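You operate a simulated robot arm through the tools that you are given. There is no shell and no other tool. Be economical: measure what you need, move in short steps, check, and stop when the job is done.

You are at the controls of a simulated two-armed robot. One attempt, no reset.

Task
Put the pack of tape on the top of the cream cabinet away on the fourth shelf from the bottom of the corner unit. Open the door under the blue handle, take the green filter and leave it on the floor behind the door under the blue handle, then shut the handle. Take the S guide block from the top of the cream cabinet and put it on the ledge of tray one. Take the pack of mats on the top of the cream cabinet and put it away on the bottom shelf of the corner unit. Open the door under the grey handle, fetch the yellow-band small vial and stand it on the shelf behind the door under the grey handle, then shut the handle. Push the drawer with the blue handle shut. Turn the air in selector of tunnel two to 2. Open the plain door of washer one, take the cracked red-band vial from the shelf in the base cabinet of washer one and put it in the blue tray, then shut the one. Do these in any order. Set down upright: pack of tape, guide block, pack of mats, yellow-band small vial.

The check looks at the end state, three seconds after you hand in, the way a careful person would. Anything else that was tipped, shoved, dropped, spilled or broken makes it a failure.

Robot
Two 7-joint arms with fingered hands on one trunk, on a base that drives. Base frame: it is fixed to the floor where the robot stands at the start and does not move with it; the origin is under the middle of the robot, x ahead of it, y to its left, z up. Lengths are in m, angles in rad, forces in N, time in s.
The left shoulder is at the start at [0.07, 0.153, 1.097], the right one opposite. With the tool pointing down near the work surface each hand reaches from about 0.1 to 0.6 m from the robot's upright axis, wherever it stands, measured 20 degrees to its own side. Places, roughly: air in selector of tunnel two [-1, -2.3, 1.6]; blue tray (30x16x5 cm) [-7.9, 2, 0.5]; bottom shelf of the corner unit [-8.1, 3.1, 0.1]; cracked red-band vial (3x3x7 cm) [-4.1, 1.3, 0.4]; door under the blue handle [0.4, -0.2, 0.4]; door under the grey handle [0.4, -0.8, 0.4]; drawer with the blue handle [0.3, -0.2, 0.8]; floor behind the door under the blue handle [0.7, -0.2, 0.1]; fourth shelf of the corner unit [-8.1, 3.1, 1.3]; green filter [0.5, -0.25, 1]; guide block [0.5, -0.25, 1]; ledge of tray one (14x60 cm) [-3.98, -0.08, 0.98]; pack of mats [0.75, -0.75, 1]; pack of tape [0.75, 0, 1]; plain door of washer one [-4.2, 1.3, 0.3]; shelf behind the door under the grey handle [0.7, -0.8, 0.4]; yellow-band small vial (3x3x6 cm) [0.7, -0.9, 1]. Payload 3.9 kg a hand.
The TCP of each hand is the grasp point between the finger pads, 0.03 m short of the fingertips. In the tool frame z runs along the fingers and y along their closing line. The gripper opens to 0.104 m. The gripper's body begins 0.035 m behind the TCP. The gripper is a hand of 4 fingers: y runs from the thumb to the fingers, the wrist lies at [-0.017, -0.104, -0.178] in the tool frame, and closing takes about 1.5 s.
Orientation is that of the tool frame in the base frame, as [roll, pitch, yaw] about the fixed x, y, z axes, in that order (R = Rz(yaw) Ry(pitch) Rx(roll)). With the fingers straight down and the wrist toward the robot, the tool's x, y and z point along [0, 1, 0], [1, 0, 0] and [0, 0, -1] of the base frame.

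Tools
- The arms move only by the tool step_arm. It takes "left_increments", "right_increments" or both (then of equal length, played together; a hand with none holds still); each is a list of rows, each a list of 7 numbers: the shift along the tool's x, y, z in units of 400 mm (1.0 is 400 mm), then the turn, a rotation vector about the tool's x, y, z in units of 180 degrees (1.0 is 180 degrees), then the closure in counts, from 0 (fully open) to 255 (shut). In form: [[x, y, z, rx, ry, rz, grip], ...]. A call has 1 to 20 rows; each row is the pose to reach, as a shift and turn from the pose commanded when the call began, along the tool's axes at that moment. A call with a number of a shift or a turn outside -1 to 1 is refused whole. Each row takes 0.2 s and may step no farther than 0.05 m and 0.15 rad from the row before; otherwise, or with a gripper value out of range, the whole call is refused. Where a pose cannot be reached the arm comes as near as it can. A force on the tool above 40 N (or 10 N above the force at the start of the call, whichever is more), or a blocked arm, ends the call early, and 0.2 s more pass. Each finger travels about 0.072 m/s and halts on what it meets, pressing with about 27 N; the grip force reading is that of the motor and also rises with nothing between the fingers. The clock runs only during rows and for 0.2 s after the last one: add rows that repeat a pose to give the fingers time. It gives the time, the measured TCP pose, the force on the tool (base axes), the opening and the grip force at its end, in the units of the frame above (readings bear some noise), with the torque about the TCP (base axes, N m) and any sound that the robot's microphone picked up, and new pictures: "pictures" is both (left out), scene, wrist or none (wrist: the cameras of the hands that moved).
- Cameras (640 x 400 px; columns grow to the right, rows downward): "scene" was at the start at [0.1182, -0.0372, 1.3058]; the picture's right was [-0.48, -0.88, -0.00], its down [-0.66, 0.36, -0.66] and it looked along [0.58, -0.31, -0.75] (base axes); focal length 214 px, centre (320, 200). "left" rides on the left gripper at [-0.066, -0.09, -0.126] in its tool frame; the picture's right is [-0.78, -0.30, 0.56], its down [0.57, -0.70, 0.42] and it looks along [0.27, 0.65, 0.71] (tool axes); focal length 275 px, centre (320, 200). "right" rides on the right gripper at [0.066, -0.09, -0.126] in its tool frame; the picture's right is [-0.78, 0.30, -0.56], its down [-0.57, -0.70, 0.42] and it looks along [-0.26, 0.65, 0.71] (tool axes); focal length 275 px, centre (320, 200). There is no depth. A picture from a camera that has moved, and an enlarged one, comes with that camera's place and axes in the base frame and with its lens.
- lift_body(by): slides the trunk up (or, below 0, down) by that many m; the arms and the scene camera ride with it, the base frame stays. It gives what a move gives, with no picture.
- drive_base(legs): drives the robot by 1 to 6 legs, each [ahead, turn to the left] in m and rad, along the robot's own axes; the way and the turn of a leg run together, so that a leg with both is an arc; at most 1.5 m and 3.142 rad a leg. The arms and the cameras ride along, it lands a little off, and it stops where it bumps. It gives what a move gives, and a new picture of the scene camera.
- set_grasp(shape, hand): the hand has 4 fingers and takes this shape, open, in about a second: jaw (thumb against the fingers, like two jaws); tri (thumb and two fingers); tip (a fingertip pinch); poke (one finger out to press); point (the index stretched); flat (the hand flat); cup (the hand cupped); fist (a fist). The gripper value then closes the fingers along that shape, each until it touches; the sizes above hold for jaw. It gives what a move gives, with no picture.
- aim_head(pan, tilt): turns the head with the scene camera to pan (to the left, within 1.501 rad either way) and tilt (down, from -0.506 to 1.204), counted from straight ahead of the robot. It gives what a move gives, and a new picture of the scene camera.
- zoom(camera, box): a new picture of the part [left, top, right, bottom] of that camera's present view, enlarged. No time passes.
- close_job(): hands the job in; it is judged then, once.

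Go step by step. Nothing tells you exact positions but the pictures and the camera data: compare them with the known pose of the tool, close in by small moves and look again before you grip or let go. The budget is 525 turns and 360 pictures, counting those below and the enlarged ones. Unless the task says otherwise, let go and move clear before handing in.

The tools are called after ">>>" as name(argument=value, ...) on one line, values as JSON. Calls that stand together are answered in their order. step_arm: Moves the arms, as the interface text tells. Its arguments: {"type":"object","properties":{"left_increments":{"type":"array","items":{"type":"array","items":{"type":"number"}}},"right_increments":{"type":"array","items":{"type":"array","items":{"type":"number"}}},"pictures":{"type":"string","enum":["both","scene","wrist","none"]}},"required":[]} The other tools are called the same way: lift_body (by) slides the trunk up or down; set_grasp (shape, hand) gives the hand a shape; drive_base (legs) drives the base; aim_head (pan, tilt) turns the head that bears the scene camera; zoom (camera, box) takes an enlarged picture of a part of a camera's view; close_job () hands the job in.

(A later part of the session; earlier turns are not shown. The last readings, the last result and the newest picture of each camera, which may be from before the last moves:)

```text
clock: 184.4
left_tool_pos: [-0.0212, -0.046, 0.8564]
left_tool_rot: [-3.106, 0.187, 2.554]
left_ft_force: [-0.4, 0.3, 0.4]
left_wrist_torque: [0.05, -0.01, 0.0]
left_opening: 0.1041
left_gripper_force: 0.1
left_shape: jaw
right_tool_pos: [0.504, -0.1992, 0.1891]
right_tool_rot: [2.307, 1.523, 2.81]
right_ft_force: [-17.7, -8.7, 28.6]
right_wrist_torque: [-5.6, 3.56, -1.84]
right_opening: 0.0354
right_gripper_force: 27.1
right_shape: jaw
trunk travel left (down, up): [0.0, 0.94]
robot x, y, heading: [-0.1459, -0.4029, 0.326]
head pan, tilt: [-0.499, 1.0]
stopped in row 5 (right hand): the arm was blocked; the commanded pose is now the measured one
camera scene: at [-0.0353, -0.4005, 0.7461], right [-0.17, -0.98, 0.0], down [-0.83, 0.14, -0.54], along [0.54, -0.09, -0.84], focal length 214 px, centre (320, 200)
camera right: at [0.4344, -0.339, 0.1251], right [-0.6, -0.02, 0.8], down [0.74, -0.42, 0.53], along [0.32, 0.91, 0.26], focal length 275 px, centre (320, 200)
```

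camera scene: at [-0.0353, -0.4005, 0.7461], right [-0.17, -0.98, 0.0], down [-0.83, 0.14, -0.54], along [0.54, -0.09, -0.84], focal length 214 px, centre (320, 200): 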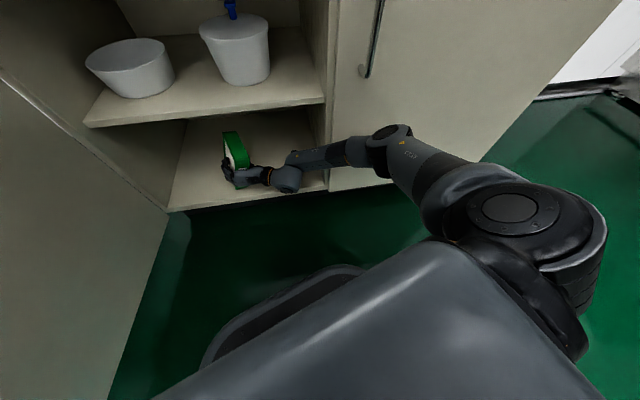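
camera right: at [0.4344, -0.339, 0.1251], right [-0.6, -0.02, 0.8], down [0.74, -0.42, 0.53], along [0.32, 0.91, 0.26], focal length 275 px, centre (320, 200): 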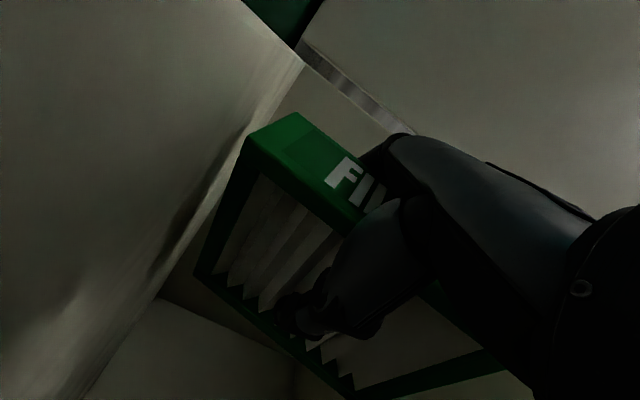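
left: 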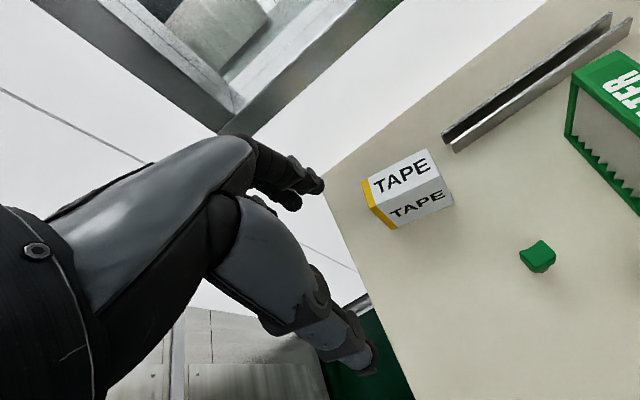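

The filter's end is on the cabinet floor, fully inside. I'll release gently.

>>> step_arm(right_increments=[[0, 0, 0, 0, 0, 0, 220], [0, 0, 0, 0, 0, 0, 170], [0, 0, 0, 0, 0, 0, 120], [0, 0, 0, 0, 0, 0, 60], [0, 0, 0, 0, 0, 0, 0], [0, 0, 0, 0, 0, 0, 0], [0, 0, 0, 0, 0, 0, 0]], pictures="both")

```text
clock: 186.2
left_tool_pos: [-0.0188, -0.0468, 0.8554]
left_tool_rot: [-3.106, 0.185, 2.551]
left_ft_force: [-0.4, 0.1, -0.1]
left_wrist_torque: [-0.01, -0.04, -0.02]
left_opening: 0.1041
left_gripper_force: 0.1
left_shape: jaw
right_tool_pos: [0.5037, -0.1991, 0.1902]
right_tool_rot: [2.217, 1.52, 2.721]
right_ft_force: [-17.4, -9.6, 31.2]
right_wrist_torque: [-5.89, 3.58, -1.79]
right_opening: 0.1038
right_gripper_force: 0.1
right_shape: jaw
trunk travel left (down, up): [0.0, 0.94]
robot x, y, heading: [-0.1507, -0.4096, 0.328]
head pan, tilt: [-0.499, 1.0]
stopped in row 7 (right hand): the force on the tool passed its limit at 45 N (the readings are from after the stop); the commanded pose is now the measured one
camera scene: at [-0.0347, -0.4, 0.745], right [-0.17, -0.99, 0.0], down [-0.83, 0.14, -0.54], along [0.54, -0.09, -0.84], focal length 214 px, centre (320, 200)
camera right: at [0.4335, -0.3376, 0.1246], right [-0.59, -0.03, 0.8], down [0.74, -0.42, 0.53], along [0.32, 0.91, 0.27], focal length 275 px, centre (320, 200)
```

scene: 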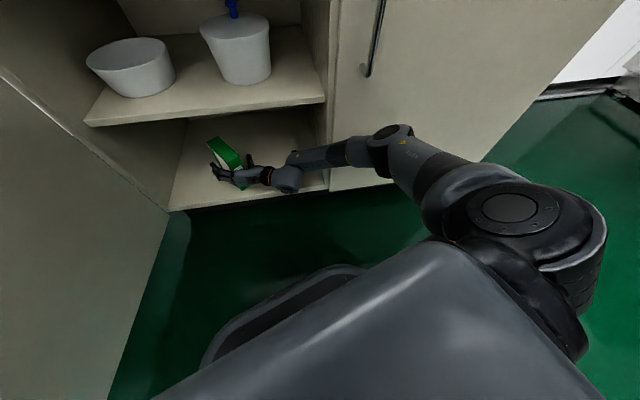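
right: 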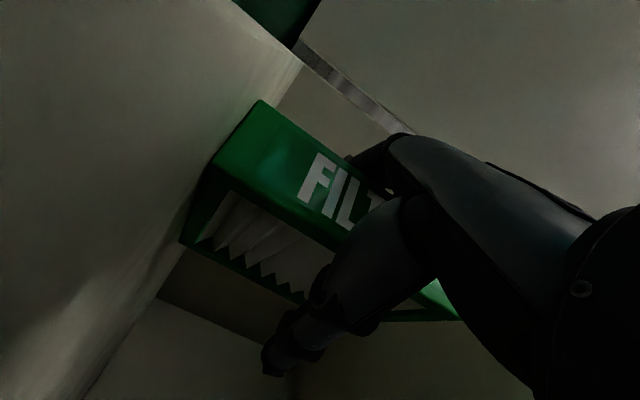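

>>> step_arm(right_increments=[[-0.04, 0, -0.02, 0, 0, 0, 0], [-0.05, 0, -0.1, 0, 0, 0, 0], [-0.05, 0, -0.2, 0, 0, 0, 0], [-0.05, 0, -0.3, 0, 0, 0, 0], [-0.05, 0, -0.4, 0, 0, 0, 0], [-0.05, 0, -0.5, 0, 0, 0, 0]], pictures="both")

```text
clock: 187.6
left_tool_pos: [-0.0165, -0.046, 0.8551]
left_tool_rot: [-3.105, 0.183, 2.551]
left_ft_force: [0.6, 0.7, -0.1]
left_wrist_torque: [0.02, 0.02, 0.0]
left_opening: 0.1041
left_gripper_force: 0.2
left_shape: jaw
right_tool_pos: [0.33, -0.2973, 0.2136]
right_tool_rot: [2.287, 1.521, 2.79]
right_ft_force: [0.1, -0.4, 0.3]
right_wrist_torque: [0.0, 0.0, -0.01]
right_opening: 0.1038
right_gripper_force: 0.0
right_shape: jaw
trunk travel left (down, up): [0.0, 0.94]
robot x, y, heading: [-0.145, -0.404, 0.331]
head pan, tilt: [-0.499, 1.0]
camera scene: at [-0.0321, -0.3999, 0.7449], right [-0.17, -0.99, 0.0], down [-0.83, 0.14, -0.54], along [0.53, -0.09, -0.84], focal length 214 px, centre (320, 200)
camera right: at [0.2609, -0.436, 0.1494], right [-0.59, -0.02, 0.8], down [0.74, -0.42, 0.53], along [0.32, 0.91, 0.27], focal length 275 px, centre (320, 200)
```

scene: 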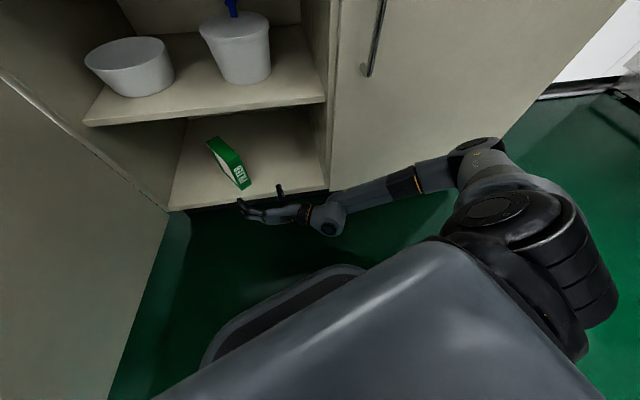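
right: 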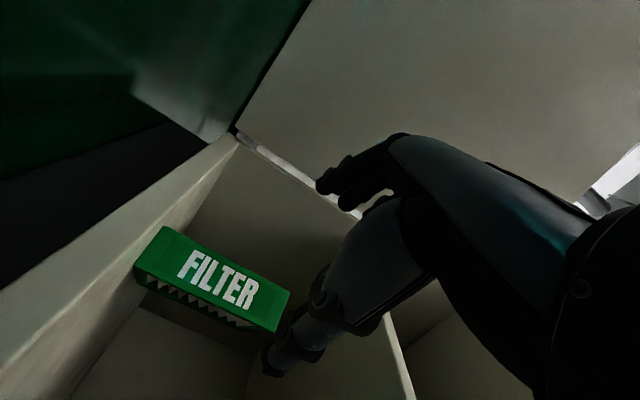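

>>> zoom(camera="scene", box=[150, 110, 350, 235])

```text
3.20 times, centred on (250, 172) of scene
camera zoom: at [-0.0321, -0.3999, 0.7449], right [-0.17, -0.99, 0.0], down [-0.83, 0.14, -0.54], along [0.53, -0.09, -0.84], focal length 686 px, centre (544, 288)
```

zoom: 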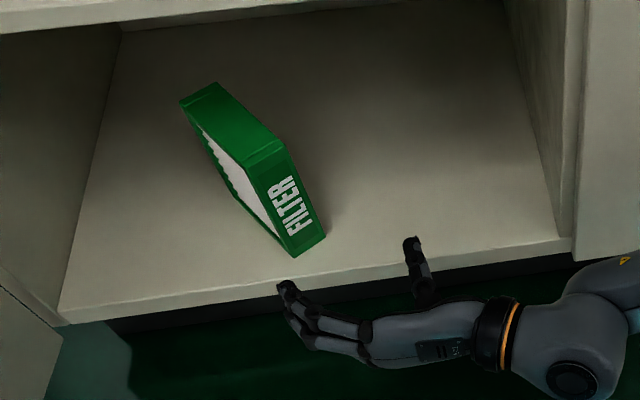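

The filter stands on the cabinet floor, clear of the door line. Next I'll back away and use the left hand to swing the door shut.

>>> drive_base(legs=[[-0.1, 0], [0, -0.83], [-0.38, 0], [0, 0.5]])

>>> aim_head(pan=0.3, tilt=0.5)

```text
clock: 194.3
left_tool_pos: [-0.3283, 0.0409, 0.856]
left_tool_rot: [-3.104, 0.182, 2.212]
left_ft_force: [0.0, 0.2, 0.1]
left_wrist_torque: [0.02, 0.03, 0.03]
left_opening: 0.104
left_gripper_force: 0.1
left_shape: jaw
right_tool_pos: [-0.0844, -0.3108, 0.2136]
right_tool_rot: [2.295, 1.521, 2.46]
right_ft_force: [-0.3, -0.1, 0.9]
right_wrist_torque: [-0.01, 0.03, 0.02]
right_opening: 0.1039
right_gripper_force: 0.0
right_shape: jaw
trunk travel left (down, up): [0.0, 0.94]
robot x, y, heading: [-0.5691, -0.2529, -0.008]
head pan, tilt: [-0.499, 1.0]
camera scene: at [-0.4618, -0.2871, 0.7449], right [-0.49, -0.87, 0.0], down [-0.73, 0.41, -0.54], along [0.47, -0.26, -0.84], focal length 214 px, centre (320, 200)
```

scene: 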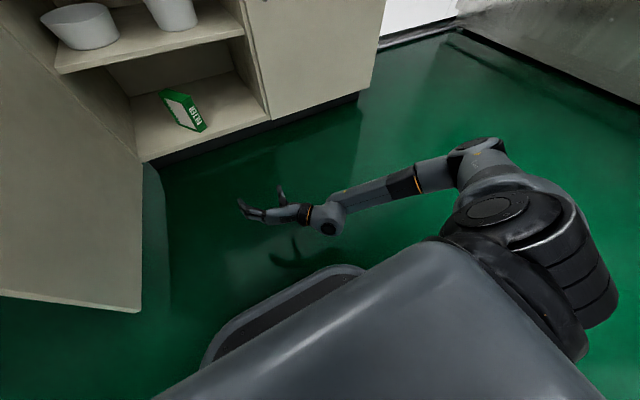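

```text
clock: 195.4
left_tool_pos: [-0.3296, 0.0403, 0.8552]
left_tool_rot: [-3.104, 0.182, 2.212]
left_ft_force: [0.4, 0.1, -0.2]
left_wrist_torque: [0.03, 0.02, 0.01]
left_opening: 0.104
left_gripper_force: 0.0
left_shape: jaw
right_tool_pos: [-0.0858, -0.3104, 0.2133]
right_tool_rot: [2.322, 1.519, 2.487]
right_ft_force: [-0.6, 0.6, 0.1]
right_wrist_torque: [0.0, -0.03, -0.04]
right_opening: 0.1038
right_gripper_force: 0.1
right_shape: jaw
trunk travel left (down, up): [0.0, 0.94]
robot x, y, heading: [-0.5753, -0.2568, -0.011]
head pan, tilt: [0.3, 0.499]
camera scene: at [-0.4353, -0.2272, 0.7859], right [0.28, -0.96, 0.0], down [-0.46, -0.14, -0.88], along [0.84, 0.25, -0.48], focal length 214 px, centre (320, 200)
```

scene: 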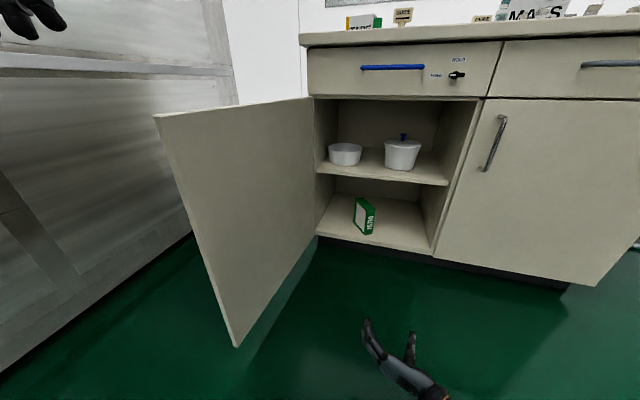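

I'll move the left hand out beyond the door's outer side and lower it.

>>> step_arm(left_increments=[[0.015, 0.105, 0, 0, 0, 0, 255], [0.03, 0.21, 0, 0, 0, 0, 255], [0.045, 0.315, 0, 0, 0, 0, 255], [0.06, 0.42, 0, 0, 0, 0, 255], [0.076, 0.525, 0, 0, 0, 0, 255], [0.09, 0.63, 0, 0, 0, 0, 255], [0.106, 0.734, 0, 0, 0, 0, 255], [0.106, 0.734, 0.1, 0, 0, 0, 255], [0.106, 0.734, 0.2, 0, 0, 0, 255], [0.106, 0.734, 0.3, 0, 0, 0, 255], [0.106, 0.734, 0.4, 0, 0, 0, 255], [0.106, 0.734, 0.5, 0, 0, 0, 255], [0.106, 0.734, 0.6, 0, 0, 0, 255]], pictures="scene")

```text
clock: 198.2
left_tool_pos: [-0.0959, 0.2044, 0.607]
left_tool_rot: [-3.112, 0.192, 2.213]
left_ft_force: [7.0, -0.6, 23.3]
left_wrist_torque: [-1.93, 2.06, 0.67]
left_opening: 0.0
left_gripper_force: 27.1
left_shape: jaw
right_tool_pos: [-0.0861, -0.3126, 0.2144]
right_tool_rot: [2.262, 1.52, 2.425]
right_ft_force: [-0.3, 0.5, -0.3]
right_wrist_torque: [-0.02, 0.0, 0.02]
right_opening: 0.104
right_gripper_force: 0.0
right_shape: jaw
trunk travel left (down, up): [0.0, 0.94]
robot x, y, heading: [-0.5758, -0.2523, -0.008]
head pan, tilt: [0.3, 0.499]
camera scene: at [-0.436, -0.2287, 0.7868], right [0.28, -0.96, 0.0], down [-0.46, -0.13, -0.88], along [0.84, 0.25, -0.48], focal length 214 px, centre (320, 200)
```

scene: 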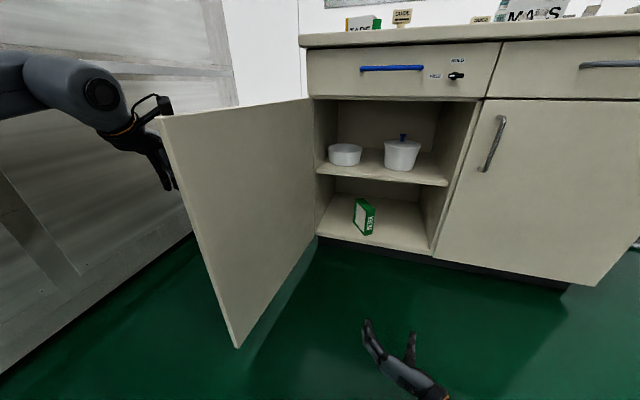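

>>> step_arm(left_increments=[[0, 0, -0.1, 0, 0, 0, 255], [0, 0, -0.17, 0, 0, 0, 255], [-0.08, -0.06, -0.17, 0, 0, 0, 255], [-0.16, -0.12, -0.17, 0, 0, 0, 255], [-0.24, -0.18, -0.17, 0, 0, 0, 255], [-0.32, -0.24, -0.17, 0, 0, 0, 255], [-0.4, -0.3, -0.17, 0, 0, 0, 255], [-0.48, -0.36, -0.17, 0, 0, 0, 255], [-0.56, -0.4, -0.17, 0, 0, 0, 255], [-0.64, -0.44, -0.17, 0, 0, 0, 255]], pictures="scene")

```text
clock: 200.4
left_tool_pos: [-0.0943, -0.0869, 0.7208]
left_tool_rot: [-3.104, 0.183, 2.213]
left_ft_force: [0.0, 0.1, 0.1]
left_wrist_torque: [-0.02, -0.02, -0.01]
left_opening: 0.0001
left_gripper_force: 26.5
left_shape: jaw
right_tool_pos: [-0.0862, -0.3108, 0.2133]
right_tool_rot: [2.33, 1.52, 2.496]
right_ft_force: [-0.4, 0.6, 0.3]
right_wrist_torque: [0.01, 0.03, -0.01]
right_opening: 0.1037
right_gripper_force: 0.1
right_shape: jaw
trunk travel left (down, up): [0.0, 0.94]
robot x, y, heading: [-0.5663, -0.2538, -0.007]
head pan, tilt: [0.3, 0.499]
camera scene: at [-0.4353, -0.2272, 0.7859], right [0.28, -0.96, 0.0], down [-0.46, -0.14, -0.88], along [0.84, 0.25, -0.48], focal length 214 px, centre (320, 200)
```

scene: 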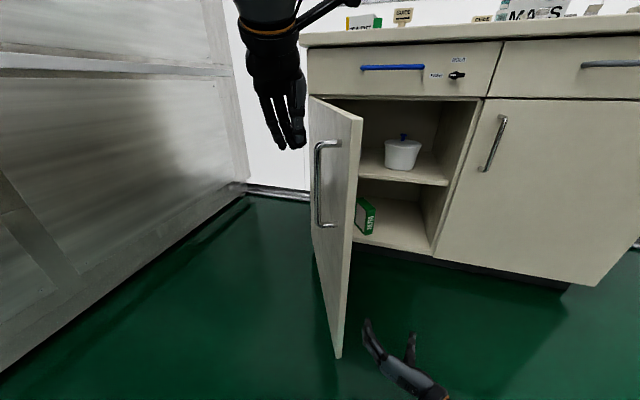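

The door swings easily. I'll move the right hand out of its way and keep pushing with the left.

>>> step_arm(left_increments=[[0, 0, 0.05, 0, 0, 0, 255], [0, 0, 0.1, 0, 0, 0, 255], [0, 0, 0.15, 0, 0, 0, 255], [0, 0, 0.15, 0, 0, 0, 255], [-0.08, -0.03, 0.15, 0, 0, 0, 255], [-0.16, -0.06, 0.15, 0, 0, 0, 255], [-0.25, -0.09, 0.15, 0, 0, 0, 255], [-0.34, -0.11, 0.15, 0, 0, 0, 255], [-0.43, -0.13, 0.15, 0, 0, 0, 255], [-0.52, -0.15, 0.15, 0, 0, 0, 255], [-0.6, -0.15, 0.15, 0, 0, 0, 255], [-0.68, -0.13, 0.15, 0, 0, 0, 255]], right_increments=[[0, -0.1, -0.05, 0, 0, 0, 0], [0, -0.2, -0.1, 0, 0, 0, 0], [0, -0.3, -0.15, 0, 0, 0, 0], [0, -0.4, -0.2, 0, 0, 0, 0], [0, -0.45, -0.25, 0, 0, 0, 0], [0, -0.45, -0.25, 0, 0, 0, 0], [0, -0.45, -0.25, 0, 0, 0, 0], [0, -0.45, -0.25, 0, 0, 0, 0], [0, -0.45, -0.25, 0, 0, 0, 0], [0, -0.45, -0.25, 0, 0, 0, 0], [0, -0.45, -0.25, 0, 0, 0, 0], [0, -0.45, -0.25, 0, 0, 0, 0]], pictures="scene")

```text
clock: 203.0
left_tool_pos: [-0.0841, -0.147, 0.6589]
left_tool_rot: [-3.101, 0.185, 2.214]
left_ft_force: [-0.6, -0.7, -0.1]
left_wrist_torque: [0.03, 0.0, 0.01]
left_opening: 0.0
left_gripper_force: 27.1
left_shape: jaw
left hand out of reach, approached as far as the arm can: row 6, 7, 8, 9, 10, 11, 12
right_tool_pos: [-0.1559, -0.5054, 0.2103]
right_tool_rot: [2.294, 1.521, 2.458]
right_ft_force: [-0.2, -0.2, 0.0]
right_wrist_torque: [0.0, 0.0, 0.01]
right_opening: 0.1037
right_gripper_force: 0.1
right_shape: jaw
trunk travel left (down, up): [0.0, 0.94]
robot x, y, heading: [-0.5718, -0.2562, -0.011]
head pan, tilt: [0.3, 0.499]
camera scene: at [-0.4353, -0.2272, 0.786], right [0.28, -0.96, 0.0], down [-0.46, -0.14, -0.88], along [0.84, 0.25, -0.48], focal length 214 px, centre (320, 200)
```

scene: 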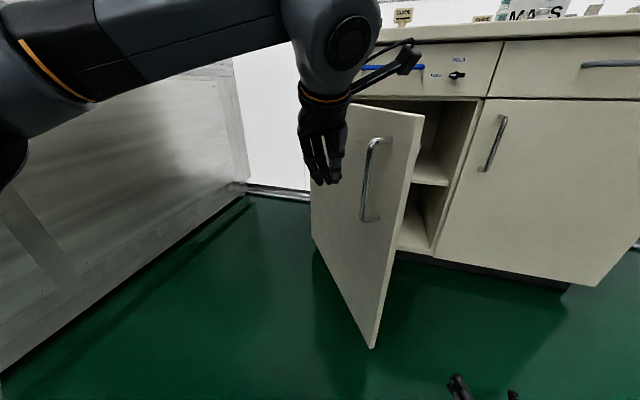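

Now I'll tuck the left hand away and use the right hand, closed, near the door's free edge.

>>> step_arm(left_increments=[[0.07, -0.044, -0.0625, 0, 0, 0, 255], [0.143, -0.0875, -0.125, 0, 0, 0, 255], [0.215, -0.131, -0.1875, 0, 0, 0, 255], [0.287, -0.175, -0.25, 0, 0, 0, 200], [0.36, -0.219, -0.3125, 0, 0, 0, 150], [0.43, -0.2625, -0.375, 0, 0, 0, 100], [0.5, -0.306, -0.4375, 0, 0, 0, 50], [0.574, -0.35, -0.5, 0, 0, 0, 0]], right_increments=[[-0.06, 0.04, 0, 0, 0, 0, 255], [-0.12, 0.08, 0, 0, 0, 0, 255], [-0.18, 0.13, 0, 0, 0, 0, 255], [-0.24, 0.18, 0, 0, 0, 0, 255], [-0.3, 0.23, 0, 0, 0, 0, 255], [-0.36, 0.28, 0, 0, 0, 0, 255], [-0.42, 0.33, 0, 0, 0, 0, 255], [-0.5, 0.38, 0, 0, 0, 0, 255]], pictures="none")

>>> drive_base(legs=[[0.3, 0]])

```text
clock: 204.8
left_tool_pos: [-0.3466, -0.0205, 0.8181]
left_tool_rot: [-3.102, 0.181, 2.214]
left_ft_force: [-0.2, 0.6, 0.7]
left_wrist_torque: [-0.01, 0.05, -0.01]
left_opening: 0.1038
left_gripper_force: 0.0
left_shape: jaw
right_tool_pos: [-0.1715, -0.3619, 0.4152]
right_tool_rot: [2.351, 1.521, 2.515]
right_ft_force: [-0.1, 0.1, 0.3]
right_wrist_torque: [0.0, 0.01, 0.02]
right_opening: 0.0001
right_gripper_force: 27.0
right_shape: jaw
trunk travel left (down, up): [0.0, 0.94]
robot x, y, heading: [-0.5733, -0.2518, -0.011]
head pan, tilt: [0.3, 0.499]
```

```text
clock: 206.9
left_tool_pos: [-0.0472, -0.022, 0.818]
left_tool_rot: [-3.103, 0.182, 2.217]
left_ft_force: [1.2, -0.3, 0.1]
left_wrist_torque: [0.01, -0.02, -0.04]
left_opening: 0.1034
left_gripper_force: 0.1
left_shape: jaw
right_tool_pos: [0.1294, -0.3617, 0.4161]
right_tool_rot: [2.332, 1.519, 2.499]
right_ft_force: [-0.4, 0.8, 0.5]
right_wrist_torque: [-0.01, 0.01, 0.01]
right_opening: 0.0
right_gripper_force: 27.4
right_shape: jaw
trunk travel left (down, up): [0.0, 0.94]
robot x, y, heading: [-0.2708, -0.2545, -0.006]
head pan, tilt: [0.3, 0.499]
camera scene: at [-0.1355, -0.2294, 0.786], right [0.29, -0.96, 0.0], down [-0.46, -0.14, -0.88], along [0.84, 0.25, -0.48], focal length 214 px, centre (320, 200)
```

scene: 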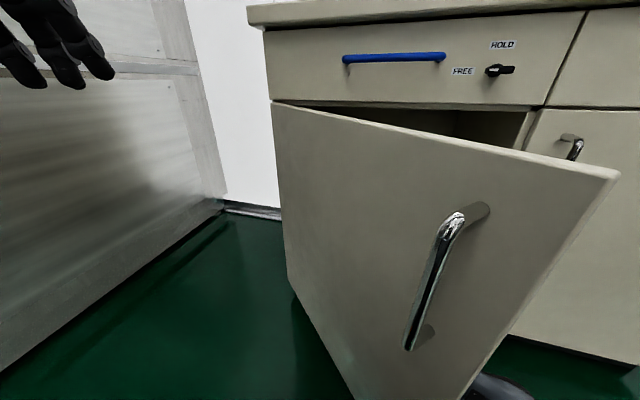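

The hand slipped past the door edge on the inside. I'll back up, shift it left and try again.

>>> drive_base(legs=[[-0.25, 0]])

>>> step_arm(right_increments=[[0, 0.1, 0, 0, 0, 0, 255], [0, 0.2, 0, 0, 0, 0, 255], [0, 0.3, 0, 0, 0, 0, 255], [0, 0.34, 0, 0, 0, 0, 255]], pictures="scene")

```text
clock: 208.7
left_tool_pos: [-0.2966, -0.0209, 0.8166]
left_tool_rot: [-3.104, 0.184, 2.215]
left_ft_force: [-0.3, 0.3, -0.1]
left_wrist_torque: [0.0, -0.01, 0.0]
left_opening: 0.1038
left_gripper_force: 0.1
left_shape: jaw
right_tool_pos: [-0.1219, -0.3614, 0.4164]
right_tool_rot: [2.33, 1.52, 2.5]
right_ft_force: [0.2, 1.1, 0.5]
right_wrist_torque: [0.02, 0.01, 0.02]
right_opening: 0.0
right_gripper_force: 26.8
right_shape: jaw
trunk travel left (down, up): [0.0, 0.94]
robot x, y, heading: [-0.5235, -0.2514, -0.005]
head pan, tilt: [0.3, 0.499]
camera scene: at [-0.3857, -0.2277, 0.786], right [0.29, -0.96, 0.0], down [-0.46, -0.14, -0.88], along [0.84, 0.25, -0.48], focal length 214 px, centre (320, 200)
```

scene: 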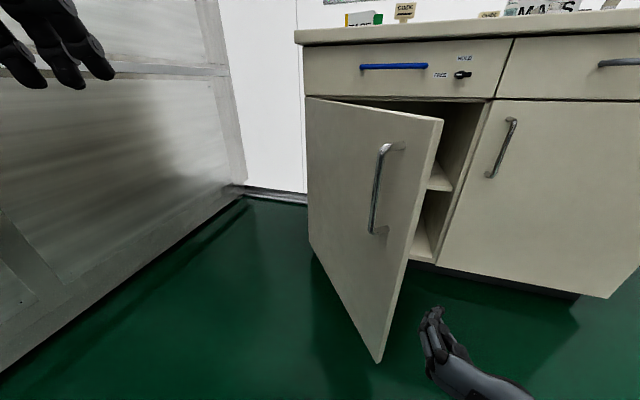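

```text
clock: 209.7
left_tool_pos: [-0.2952, -0.0189, 0.8215]
left_tool_rot: [-3.099, 0.185, 2.218]
left_ft_force: [-0.7, -0.2, 0.1]
left_wrist_torque: [0.05, -0.04, 0.01]
left_opening: 0.1037
left_gripper_force: 0.1
left_shape: jaw
right_tool_pos: [-0.1467, -0.2252, 0.4155]
right_tool_rot: [2.966, 1.514, 3.141]
right_ft_force: [-0.6, -0.1, 0.5]
right_wrist_torque: [0.0, -0.01, -0.01]
right_opening: 0.0
right_gripper_force: 26.9
right_shape: jaw
right hand out of reach, approached as far as the arm can: row 1, 2
trunk travel left (down, up): [0.0, 0.94]
robot x, y, heading: [-0.5226, -0.2552, -0.008]
head pan, tilt: [0.3, 0.499]
camera scene: at [-0.3838, -0.2239, 0.7912], right [0.29, -0.96, 0.0], down [-0.46, -0.14, -0.88], along [0.84, 0.25, -0.48], focal length 214 px, centre (320, 200)
```

scene: 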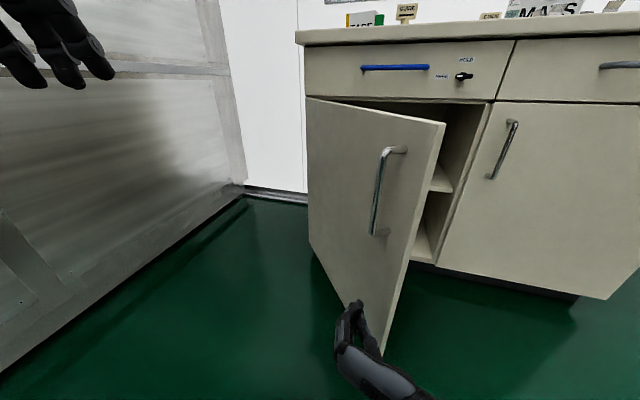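

>>> drive_base(legs=[[0.42, 0]])

```text
clock: 212.3
left_tool_pos: [0.1227, -0.0192, 0.8186]
left_tool_rot: [-3.096, 0.189, 2.214]
left_ft_force: [0.0, -0.3, 0.2]
left_wrist_torque: [0.0, 0.0, -0.02]
left_opening: 0.1036
left_gripper_force: 0.0
left_shape: jaw
right_tool_pos: [0.2683, -0.2289, 0.4144]
right_tool_rot: [2.957, 1.512, 3.127]
right_ft_force: [0.1, 0.5, 0.8]
right_wrist_torque: [0.03, -0.02, 0.01]
right_opening: 0.0
right_gripper_force: 27.1
right_shape: jaw
trunk travel left (down, up): [0.0, 0.94]
robot x, y, heading: [-0.1088, -0.2554, -0.015]
head pan, tilt: [0.3, 0.499]
camera scene: at [0.0331, -0.2255, 0.7896], right [0.28, -0.96, 0.01], down [-0.46, -0.14, -0.87], along [0.84, 0.24, -0.49], focal length 214 px, centre (320, 200)
```

scene: 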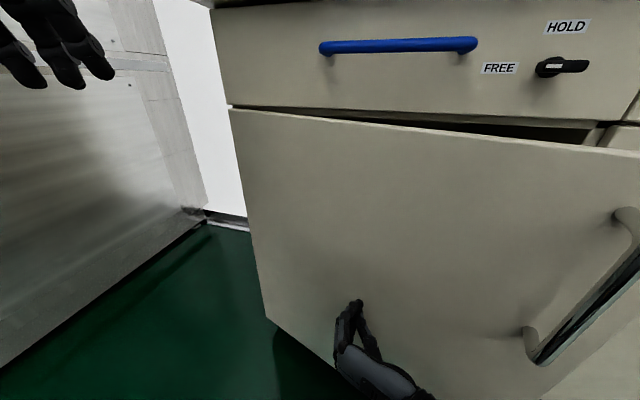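

>>> drive_base(legs=[[0.13, 0]])

```text
clock: 213.6
left_tool_pos: [0.2423, -0.0182, 0.8164]
left_tool_rot: [-3.091, 0.189, 2.215]
left_ft_force: [-0.2, 0.1, 0.4]
left_wrist_torque: [0.02, 0.02, -0.04]
left_opening: 0.1038
left_gripper_force: 0.1
left_shape: jaw
right_tool_pos: [0.3806, -0.2271, 0.4161]
right_tool_rot: [2.873, 1.501, 3.065]
right_ft_force: [-2.2, -0.5, 1.6]
right_wrist_torque: [0.05, -0.06, 0.01]
right_opening: 0.0001
right_gripper_force: 27.3
right_shape: jaw
trunk travel left (down, up): [0.0, 0.94]
robot x, y, heading: [0.0097, -0.2586, -0.011]
head pan, tilt: [0.3, 0.499]
stopped in leg 1: the force on the tool passed its limit at 120 N (the readings are from after the stop); the commanded pose is now the measured one
camera scene: at [0.1515, -0.2253, 0.788], right [0.29, -0.96, 0.01], down [-0.46, -0.15, -0.87], along [0.84, 0.24, -0.49], focal length 214 px, centre (320, 200)
```

scene: 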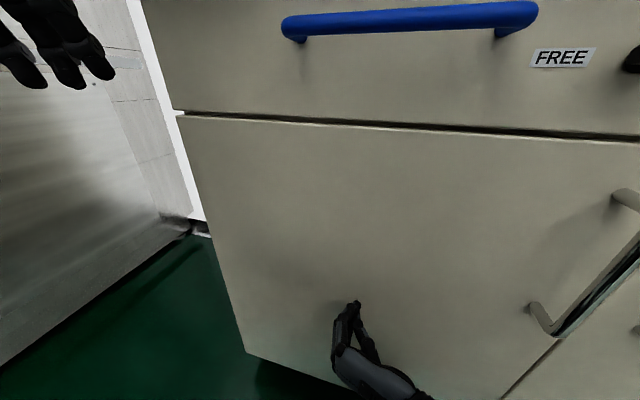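

The left door is shut. I'll back off, check it, and set up for the right door with the trunk raised and the right hand moved over.

>>> drive_base(legs=[[-0.4, 0]])

>>> lift_body(by=0.2)

>>> step_arm(right_increments=[[0, -0.1, 0, 0, 0, 0, 200], [0, -0.2, 0, 0, 0, 0, 150], [0, -0.3, 0, 0, 0, 0, 100], [0, -0.4, 0, 0, 0, 0, 50], [0, -0.5, 0, 0, 0, 0, 0], [0, -0.6, 0, 0, 0, 0, 0], [0, -0.7, 0, 0, 0, 0, 0], [0, -0.8, 0, 0, 0, 0, 0]], pictures="both")

```text
clock: 216.1
left_tool_pos: [-0.1603, -0.0149, 0.8171]
left_tool_rot: [-3.092, 0.189, 2.217]
left_ft_force: [1.3, -0.3, 0.9]
left_wrist_torque: [0.0, -0.01, 0.03]
left_opening: 0.1036
left_gripper_force: 0.1
left_shape: jaw
right_tool_pos: [-0.0214, -0.221, 0.4127]
right_tool_rot: [2.885, 1.499, 3.077]
right_ft_force: [-0.3, 0.4, 0.7]
right_wrist_torque: [0.03, 0.01, -0.04]
right_opening: 0.0
right_gripper_force: 26.8
right_shape: jaw
trunk travel left (down, up): [0.0, 0.94]
robot x, y, heading: [-0.3905, -0.2569, -0.01]
head pan, tilt: [0.3, 0.499]
camera scene: at [-0.2502, -0.2217, 0.7881], right [0.29, -0.96, 0.01], down [-0.46, -0.15, -0.87], along [0.84, 0.25, -0.49], focal length 214 px, centre (320, 200)
```

scene: 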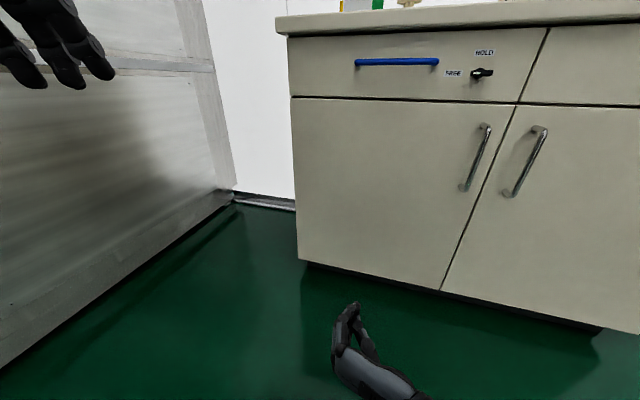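

```text
clock: 218.2
left_tool_pos: [-0.164, -0.0223, 1.0173]
left_tool_rot: [-3.102, 0.182, 2.215]
left_ft_force: [0.6, -0.1, -0.3]
left_wrist_torque: [0.02, 0.03, 0.01]
left_opening: 0.104
left_gripper_force: 0.0
left_shape: jaw
right_tool_pos: [-0.0221, -0.2253, 0.6131]
right_tool_rot: [2.724, 1.503, 2.919]
right_ft_force: [-0.3, -0.4, 0.2]
right_wrist_torque: [0.02, 0.01, -0.01]
right_opening: 0.0
right_gripper_force: 26.5
right_shape: jaw
trunk travel left (down, up): [-0.2, 0.74]
robot x, y, heading: [-0.3941, -0.2588, -0.01]
head pan, tilt: [0.3, 0.499]
```

```text
clock: 220.0
left_tool_pos: [-0.1654, -0.0233, 1.0177]
left_tool_rot: [-3.103, 0.182, 2.213]
left_ft_force: [-0.2, -0.7, -0.2]
left_wrist_torque: [0.02, 0.01, 0.0]
left_opening: 0.104
left_gripper_force: 0.1
left_shape: jaw
right_tool_pos: [0.0398, -0.5382, 0.6035]
right_tool_rot: [2.741, 1.502, 2.934]
right_ft_force: [-0.3, -0.3, 0.1]
right_wrist_torque: [0.0, -0.01, -0.04]
right_opening: 0.1038
right_gripper_force: 0.1
right_shape: jaw
trunk travel left (down, up): [-0.2, 0.74]
robot x, y, heading: [-0.3856, -0.2563, -0.01]
head pan, tilt: [0.3, 0.499]
camera scene: at [-0.2537, -0.2297, 0.986], right [0.29, -0.96, 0.0], down [-0.46, -0.14, -0.88], along [0.84, 0.25, -0.48], focal length 214 px, centre (320, 200)
camera right: at [-0.0709, -0.6517, 0.5442], right [-0.55, 0.17, 0.82], down [0.59, -0.62, 0.53], along [0.59, 0.77, 0.24], focal length 275 px, centre (320, 200)
```

scene: 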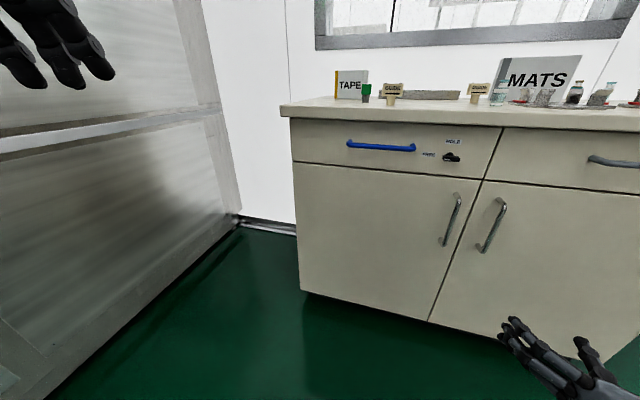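
right: 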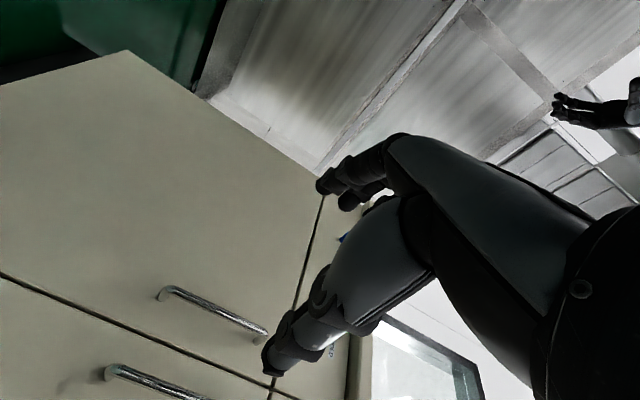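

>>> drive_base(legs=[[0.25, 0]])

>>> zoom(camera="right", box=[0, 0, 640, 400])

```text
clock: 221.8
left_tool_pos: [0.0899, -0.025, 1.0174]
left_tool_rot: [-3.101, 0.182, 2.217]
left_ft_force: [0.3, 0.3, 0.3]
left_wrist_torque: [0.0, 0.01, -0.01]
left_opening: 0.1039
left_gripper_force: 0.1
left_shape: jaw
right_tool_pos: [0.2918, -0.5421, 0.6043]
right_tool_rot: [2.722, 1.502, 2.914]
right_ft_force: [0.5, 0.0, 0.9]
right_wrist_torque: [0.01, 0.01, -0.03]
right_opening: 0.1038
right_gripper_force: 0.0
right_shape: jaw
trunk travel left (down, up): [-0.2, 0.74]
robot x, y, heading: [-0.1383, -0.2556, -0.01]
head pan, tilt: [0.3, 0.499]
camera scene: at [-0.0009, -0.232, 0.9859], right [0.29, -0.96, 0.0], down [-0.46, -0.14, -0.88], along [0.84, 0.25, -0.48], focal length 214 px, centre (320, 200)
```

scene: 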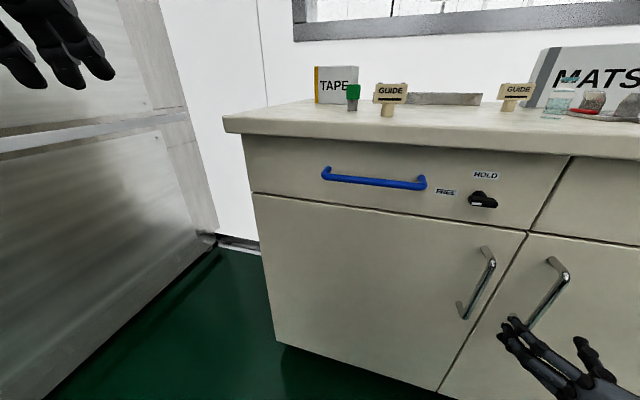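

```text
1.00 times, centred on (320, 200) of right (not enlarged: the box is as wide or as high as the picture)
camera zoom: at [0.181, -0.6538, 0.544], right [-0.55, 0.17, 0.82], down [0.59, -0.62, 0.52], along [0.59, 0.77, 0.24], focal length 275 px, centre (320, 200)
```

zoom: 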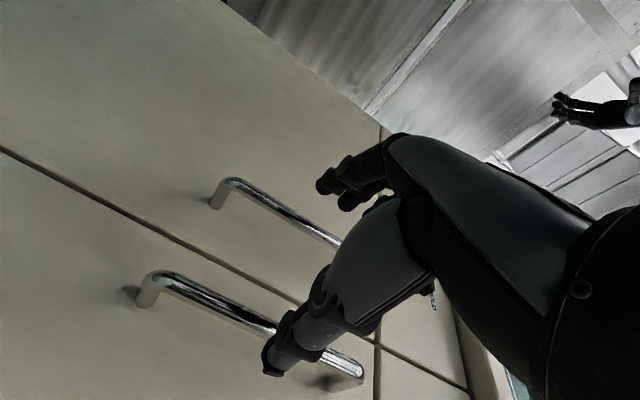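

>>> step_arm(right_increments=[[0, -0.05, 0, 0, 0, 0, 0], [0, -0.1, 0, 0, 0, 0, 0], [0, -0.1, 0.07, 0, 0, 0, 0], [0, -0.1, 0.14, 0, 0, 0, 0], [0, -0.1, 0.16, 0, 0, 0, 0]], pictures="wrist")

```text
clock: 223.1
left_tool_pos: [0.0883, -0.0246, 1.0162]
left_tool_rot: [-3.103, 0.182, 2.214]
left_ft_force: [-0.6, 0.7, 0.4]
left_wrist_torque: [0.0, 0.02, -0.02]
left_opening: 0.104
left_gripper_force: 0.1
left_shape: jaw
right_tool_pos: [0.3617, -0.5689, 0.5981]
right_tool_rot: [2.72, 1.501, 2.912]
right_ft_force: [0.1, 0.2, 1.0]
right_wrist_torque: [0.01, -0.02, 0.0]
right_opening: 0.1037
right_gripper_force: 0.2
right_shape: jaw
trunk travel left (down, up): [-0.2, 0.74]
robot x, y, heading: [-0.1365, -0.2584, -0.006]
head pan, tilt: [0.3, 0.499]
camera right: at [0.2519, -0.6808, 0.5386], right [-0.55, 0.17, 0.82], down [0.59, -0.62, 0.52], along [0.59, 0.77, 0.24], focal length 275 px, centre (320, 200)
```

right: 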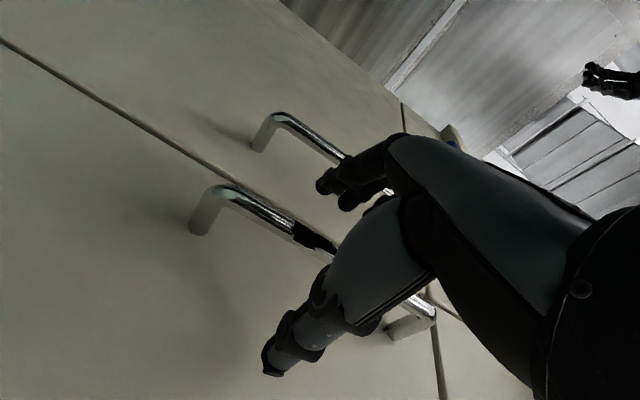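

>>> step_arm(right_increments=[[0, 0, 0.01, 0, 0, 0, 120], [0, 0, 0.015, 0, 0, 0, 200], [0, 0, 0.015, 0, 0, 0, 255], [0, 0, 0.015, 0, 0, 0, 255], [0, 0, 0.015, 0, 0, 0, 255], [0, 0, 0.015, 0, 0, 0, 255], [0, 0, 0.015, 0, 0, 0, 255]], pictures="none")

>>> drive_base(legs=[[-0.22, 0]])

```text
clock: 224.7
left_tool_pos: [0.0891, -0.0258, 1.0182]
left_tool_rot: [-3.102, 0.184, 2.214]
left_ft_force: [0.2, -0.5, 0.2]
left_wrist_torque: [0.0, -0.02, -0.04]
left_opening: 0.1039
left_gripper_force: 0.1
left_shape: jaw
right_tool_pos: [0.3667, -0.569, 0.5984]
right_tool_rot: [2.726, 1.503, 2.917]
right_ft_force: [1.2, -1.5, 0.5]
right_wrist_torque: [-0.03, 0.03, 0.0]
right_opening: 0.0003
right_gripper_force: 27.6
right_shape: jaw
trunk travel left (down, up): [-0.2, 0.74]
robot x, y, heading: [-0.1354, -0.2623, -0.008]
head pan, tilt: [0.3, 0.499]
```

```text
clock: 225.9
left_tool_pos: [-0.0147, -0.0251, 1.0181]
left_tool_rot: [-3.101, 0.181, 2.213]
left_ft_force: [0.8, 1.0, -0.4]
left_wrist_torque: [0.02, 0.01, -0.04]
left_opening: 0.1038
left_gripper_force: 0.0
left_shape: jaw
right_tool_pos: [0.2671, -0.5798, 0.5977]
right_tool_rot: [2.731, 1.504, 2.887]
right_ft_force: [4.0, -15.6, 0.3]
right_wrist_torque: [-0.04, 0.03, -0.05]
right_opening: 0.0
right_gripper_force: 27.1
right_shape: jaw
trunk travel left (down, up): [-0.2, 0.74]
robot x, y, heading: [-0.2408, -0.2609, -0.021]
head pan, tilt: [0.3, 0.499]
stopped in leg 1: the force on the tool passed its limit at 44 N (the readings are from after the stop); the commanded pose is now the measured one
camera scene: at [-0.1041, -0.2339, 0.9858], right [0.27, -0.96, 0.0], down [-0.46, -0.13, -0.88], along [0.84, 0.24, -0.48], focal length 214 px, centre (320, 200)
```

scene: 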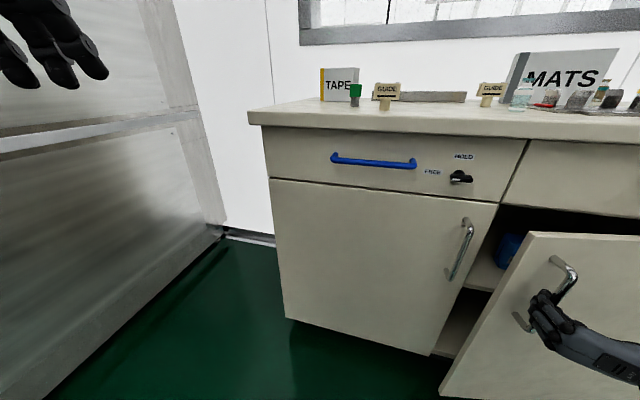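

The door is coming open. I'll continue with arm translation along the arc.

>>> step_arm(right_increments=[[0, -0.025, -0.04, 0, 0, 0, 255], [0, -0.045, -0.08, 0, 0, 0, 255], [0, -0.07, -0.12, 0, 0, 0, 255], [0, -0.095, -0.16, 0, 0, 0, 255], [0, -0.125, -0.2, 0, 0, 0, 255], [0, -0.16, -0.24, 0, 0, 0, 255], [0, -0.2, -0.28, 0, 0, 0, 255]], pictures="scene")

```text
clock: 227.2
left_tool_pos: [-0.0169, -0.0222, 1.017]
left_tool_rot: [-3.104, 0.184, 2.214]
left_ft_force: [-1.0, 0.3, -0.1]
left_wrist_torque: [-0.01, -0.01, -0.02]
left_opening: 0.1038
left_gripper_force: 0.1
left_shape: jaw
right_tool_pos: [0.1915, -0.6334, 0.6028]
right_tool_rot: [2.754, 1.506, 2.942]
right_ft_force: [-8.3, 16.9, 2.7]
right_wrist_torque: [0.02, 0.04, -0.37]
right_opening: 0.0
right_gripper_force: 26.5
right_shape: jaw
trunk travel left (down, up): [-0.2, 0.74]
robot x, y, heading: [-0.2432, -0.2611, -0.019]
head pan, tilt: [0.3, 0.499]
stopped in row 6 (right hand): the force on the tool passed its limit at 45 N (the readings are from after the stop); the commanded pose is now the measured one
camera scene: at [-0.1062, -0.2307, 0.9862], right [0.28, -0.96, 0.0], down [-0.46, -0.14, -0.88], along [0.84, 0.25, -0.48], focal length 214 px, centre (320, 200)
```

scene: 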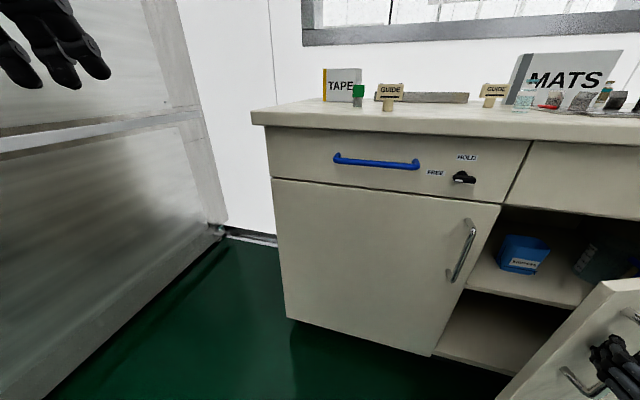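

>>> drive_base(legs=[[-0.12, -0.15]])

```text
clock: 228.2
left_tool_pos: [-0.0694, -0.0449, 1.0184]
left_tool_rot: [-3.103, 0.182, 2.115]
left_ft_force: [0.6, -0.2, -0.4]
left_wrist_torque: [-0.03, 0.0, -0.02]
left_opening: 0.1038
left_gripper_force: 0.0
left_shape: jaw
right_tool_pos: [0.0805, -0.6854, 0.6002]
right_tool_rot: [2.804, 1.505, 2.846]
right_ft_force: [11.2, -13.6, -2.0]
right_wrist_torque: [-0.01, 0.0, 0.15]
right_opening: 0.0
right_gripper_force: 27.0
right_shape: jaw
trunk travel left (down, up): [-0.2, 0.74]
robot x, y, heading: [-0.3191, -0.2489, -0.11]
head pan, tilt: [0.3, 0.499]
stopped in leg 1: the force on the tool passed its limit at 51 N (the readings are from after the stop); the commanded pose is now the measured one
camera scene: at [-0.1782, -0.2416, 0.9858], right [0.19, -0.98, 0.0], down [-0.47, -0.09, -0.88], along [0.86, 0.17, -0.48], focal length 214 px, centre (320, 200)
```

scene: 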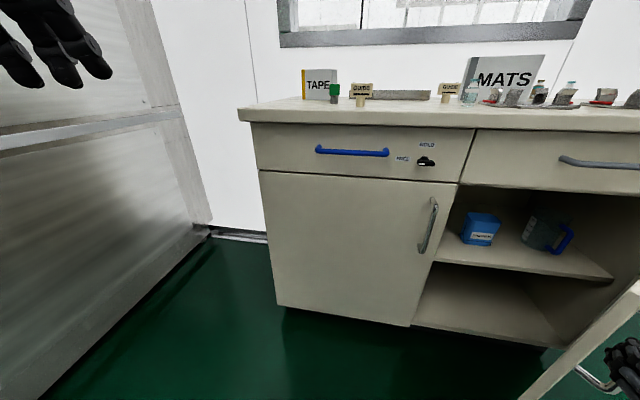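

>>> drive_base(legs=[[-0.09, -0.25]])

```text
clock: 229.1
left_tool_pos: [-0.0731, -0.0506, 1.0174]
left_tool_rot: [-3.103, 0.185, 2.087]
left_ft_force: [0.4, 1.1, -0.8]
left_wrist_torque: [-0.03, -0.01, -0.01]
left_opening: 0.1039
left_gripper_force: 0.0
left_shape: jaw
right_tool_pos: [0.0602, -0.7051, 0.5999]
right_tool_rot: [2.833, 1.508, 2.823]
right_ft_force: [15.4, -15.2, -3.5]
right_wrist_torque: [-0.01, -0.04, 0.17]
right_opening: 0.0001
right_gripper_force: 27.5
right_shape: jaw
trunk travel left (down, up): [-0.2, 0.74]
robot x, y, heading: [-0.3291, -0.2502, -0.132]
head pan, tilt: [0.3, 0.499]
stopped in leg 1: the force on the tool passed its limit at 52 N (the readings are from after the stop); the commanded pose is now the measured one
camera scene: at [-0.1879, -0.244, 0.9858], right [0.17, -0.99, 0.0], down [-0.47, -0.08, -0.88], along [0.87, 0.15, -0.48], focal length 214 px, centre (320, 200)
```

scene: 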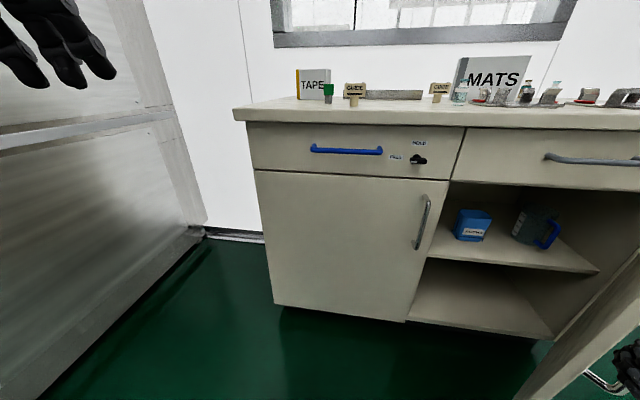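

The door is about 50° open. I'll release, retract the right hand and extend the left hand forward, then turn to face along the cabinet.

>>> step_arm(right_increments=[[0, 0, 0.01, 0, 0, 0, 0], [0, 0, 0.02, 0, 0, 0, 0], [0, 0, 0.02, 0, 0, 0, 0], [0, 0, 0.02, 0, 0, 0, 0], [0, 0, 0.0, 0, 0, 0, 0], [0, 0, -0.1, 0, 0, 0, 0], [0, 0, -0.2, 0, 0, 0, 0], [0, 0, -0.3, 0, 0, 0, 0], [0, 0, -0.4, 0, 0, 0, 0], [0, 0, -0.45, 0, 0, 0, 0]], pictures="scene")

```text
clock: 231.3
left_tool_pos: [-0.0743, -0.0489, 1.0179]
left_tool_rot: [-3.102, 0.186, 2.086]
left_ft_force: [-0.6, 0.0, 0.3]
left_wrist_torque: [-0.03, 0.01, 0.01]
left_opening: 0.1041
left_gripper_force: 0.1
left_shape: jaw
right_tool_pos: [-0.1222, -0.6994, 0.6122]
right_tool_rot: [2.845, 1.511, 2.842]
right_ft_force: [0.2, 0.0, 0.4]
right_wrist_torque: [-0.02, 0.03, 0.02]
right_opening: 0.1037
right_gripper_force: 0.1
right_shape: jaw
trunk travel left (down, up): [-0.2, 0.74]
robot x, y, heading: [-0.3284, -0.2524, -0.139]
head pan, tilt: [0.3, 0.499]
camera scene: at [-0.1894, -0.2423, 0.986], right [0.17, -0.99, 0.0], down [-0.47, -0.08, -0.88], along [0.87, 0.14, -0.48], focal length 214 px, centre (320, 200)
```

scene: 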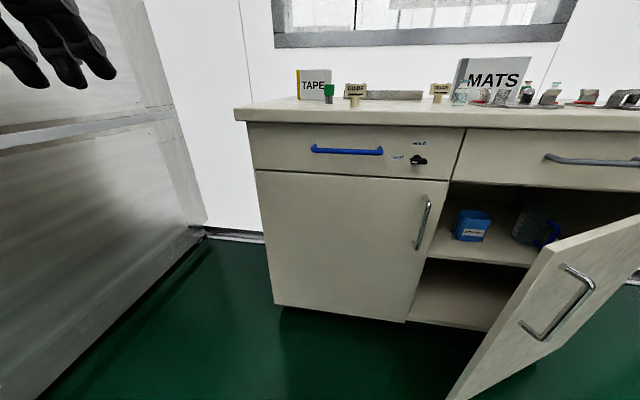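

>>> drive_base(legs=[[0, -1.26]])

```text
clock: 234.8
left_tool_pos: [-0.058, -0.4307, 1.0178]
left_tool_rot: [-3.101, 0.185, 0.824]
left_ft_force: [1.1, -0.4, 0.6]
left_wrist_torque: [-0.01, 0.0, 0.03]
left_opening: 0.1037
left_gripper_force: 0.1
left_shape: jaw
right_tool_pos: [-0.6931, -0.5836, 0.6124]
right_tool_rot: [2.831, 1.51, 1.565]
right_ft_force: [-0.4, 0.7, 0.9]
right_wrist_torque: [0.0, -0.01, 0.0]
right_opening: 0.1036
right_gripper_force: 0.0
right_shape: jaw
trunk travel left (down, up): [-0.2, 0.74]
robot x, y, heading: [-0.3229, -0.256, -1.395]
head pan, tilt: [0.3, 0.499]
camera scene: at [-0.2785, -0.3808, 0.986], right [-0.89, -0.46, 0.0], down [-0.22, 0.43, -0.88], along [0.4, -0.78, -0.48], focal length 214 px, centre (320, 200)
```

scene: 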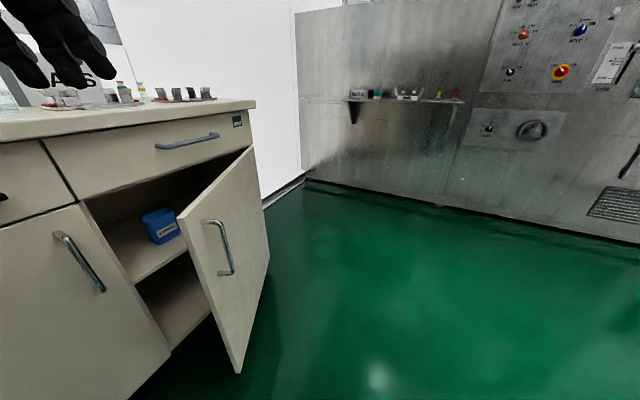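

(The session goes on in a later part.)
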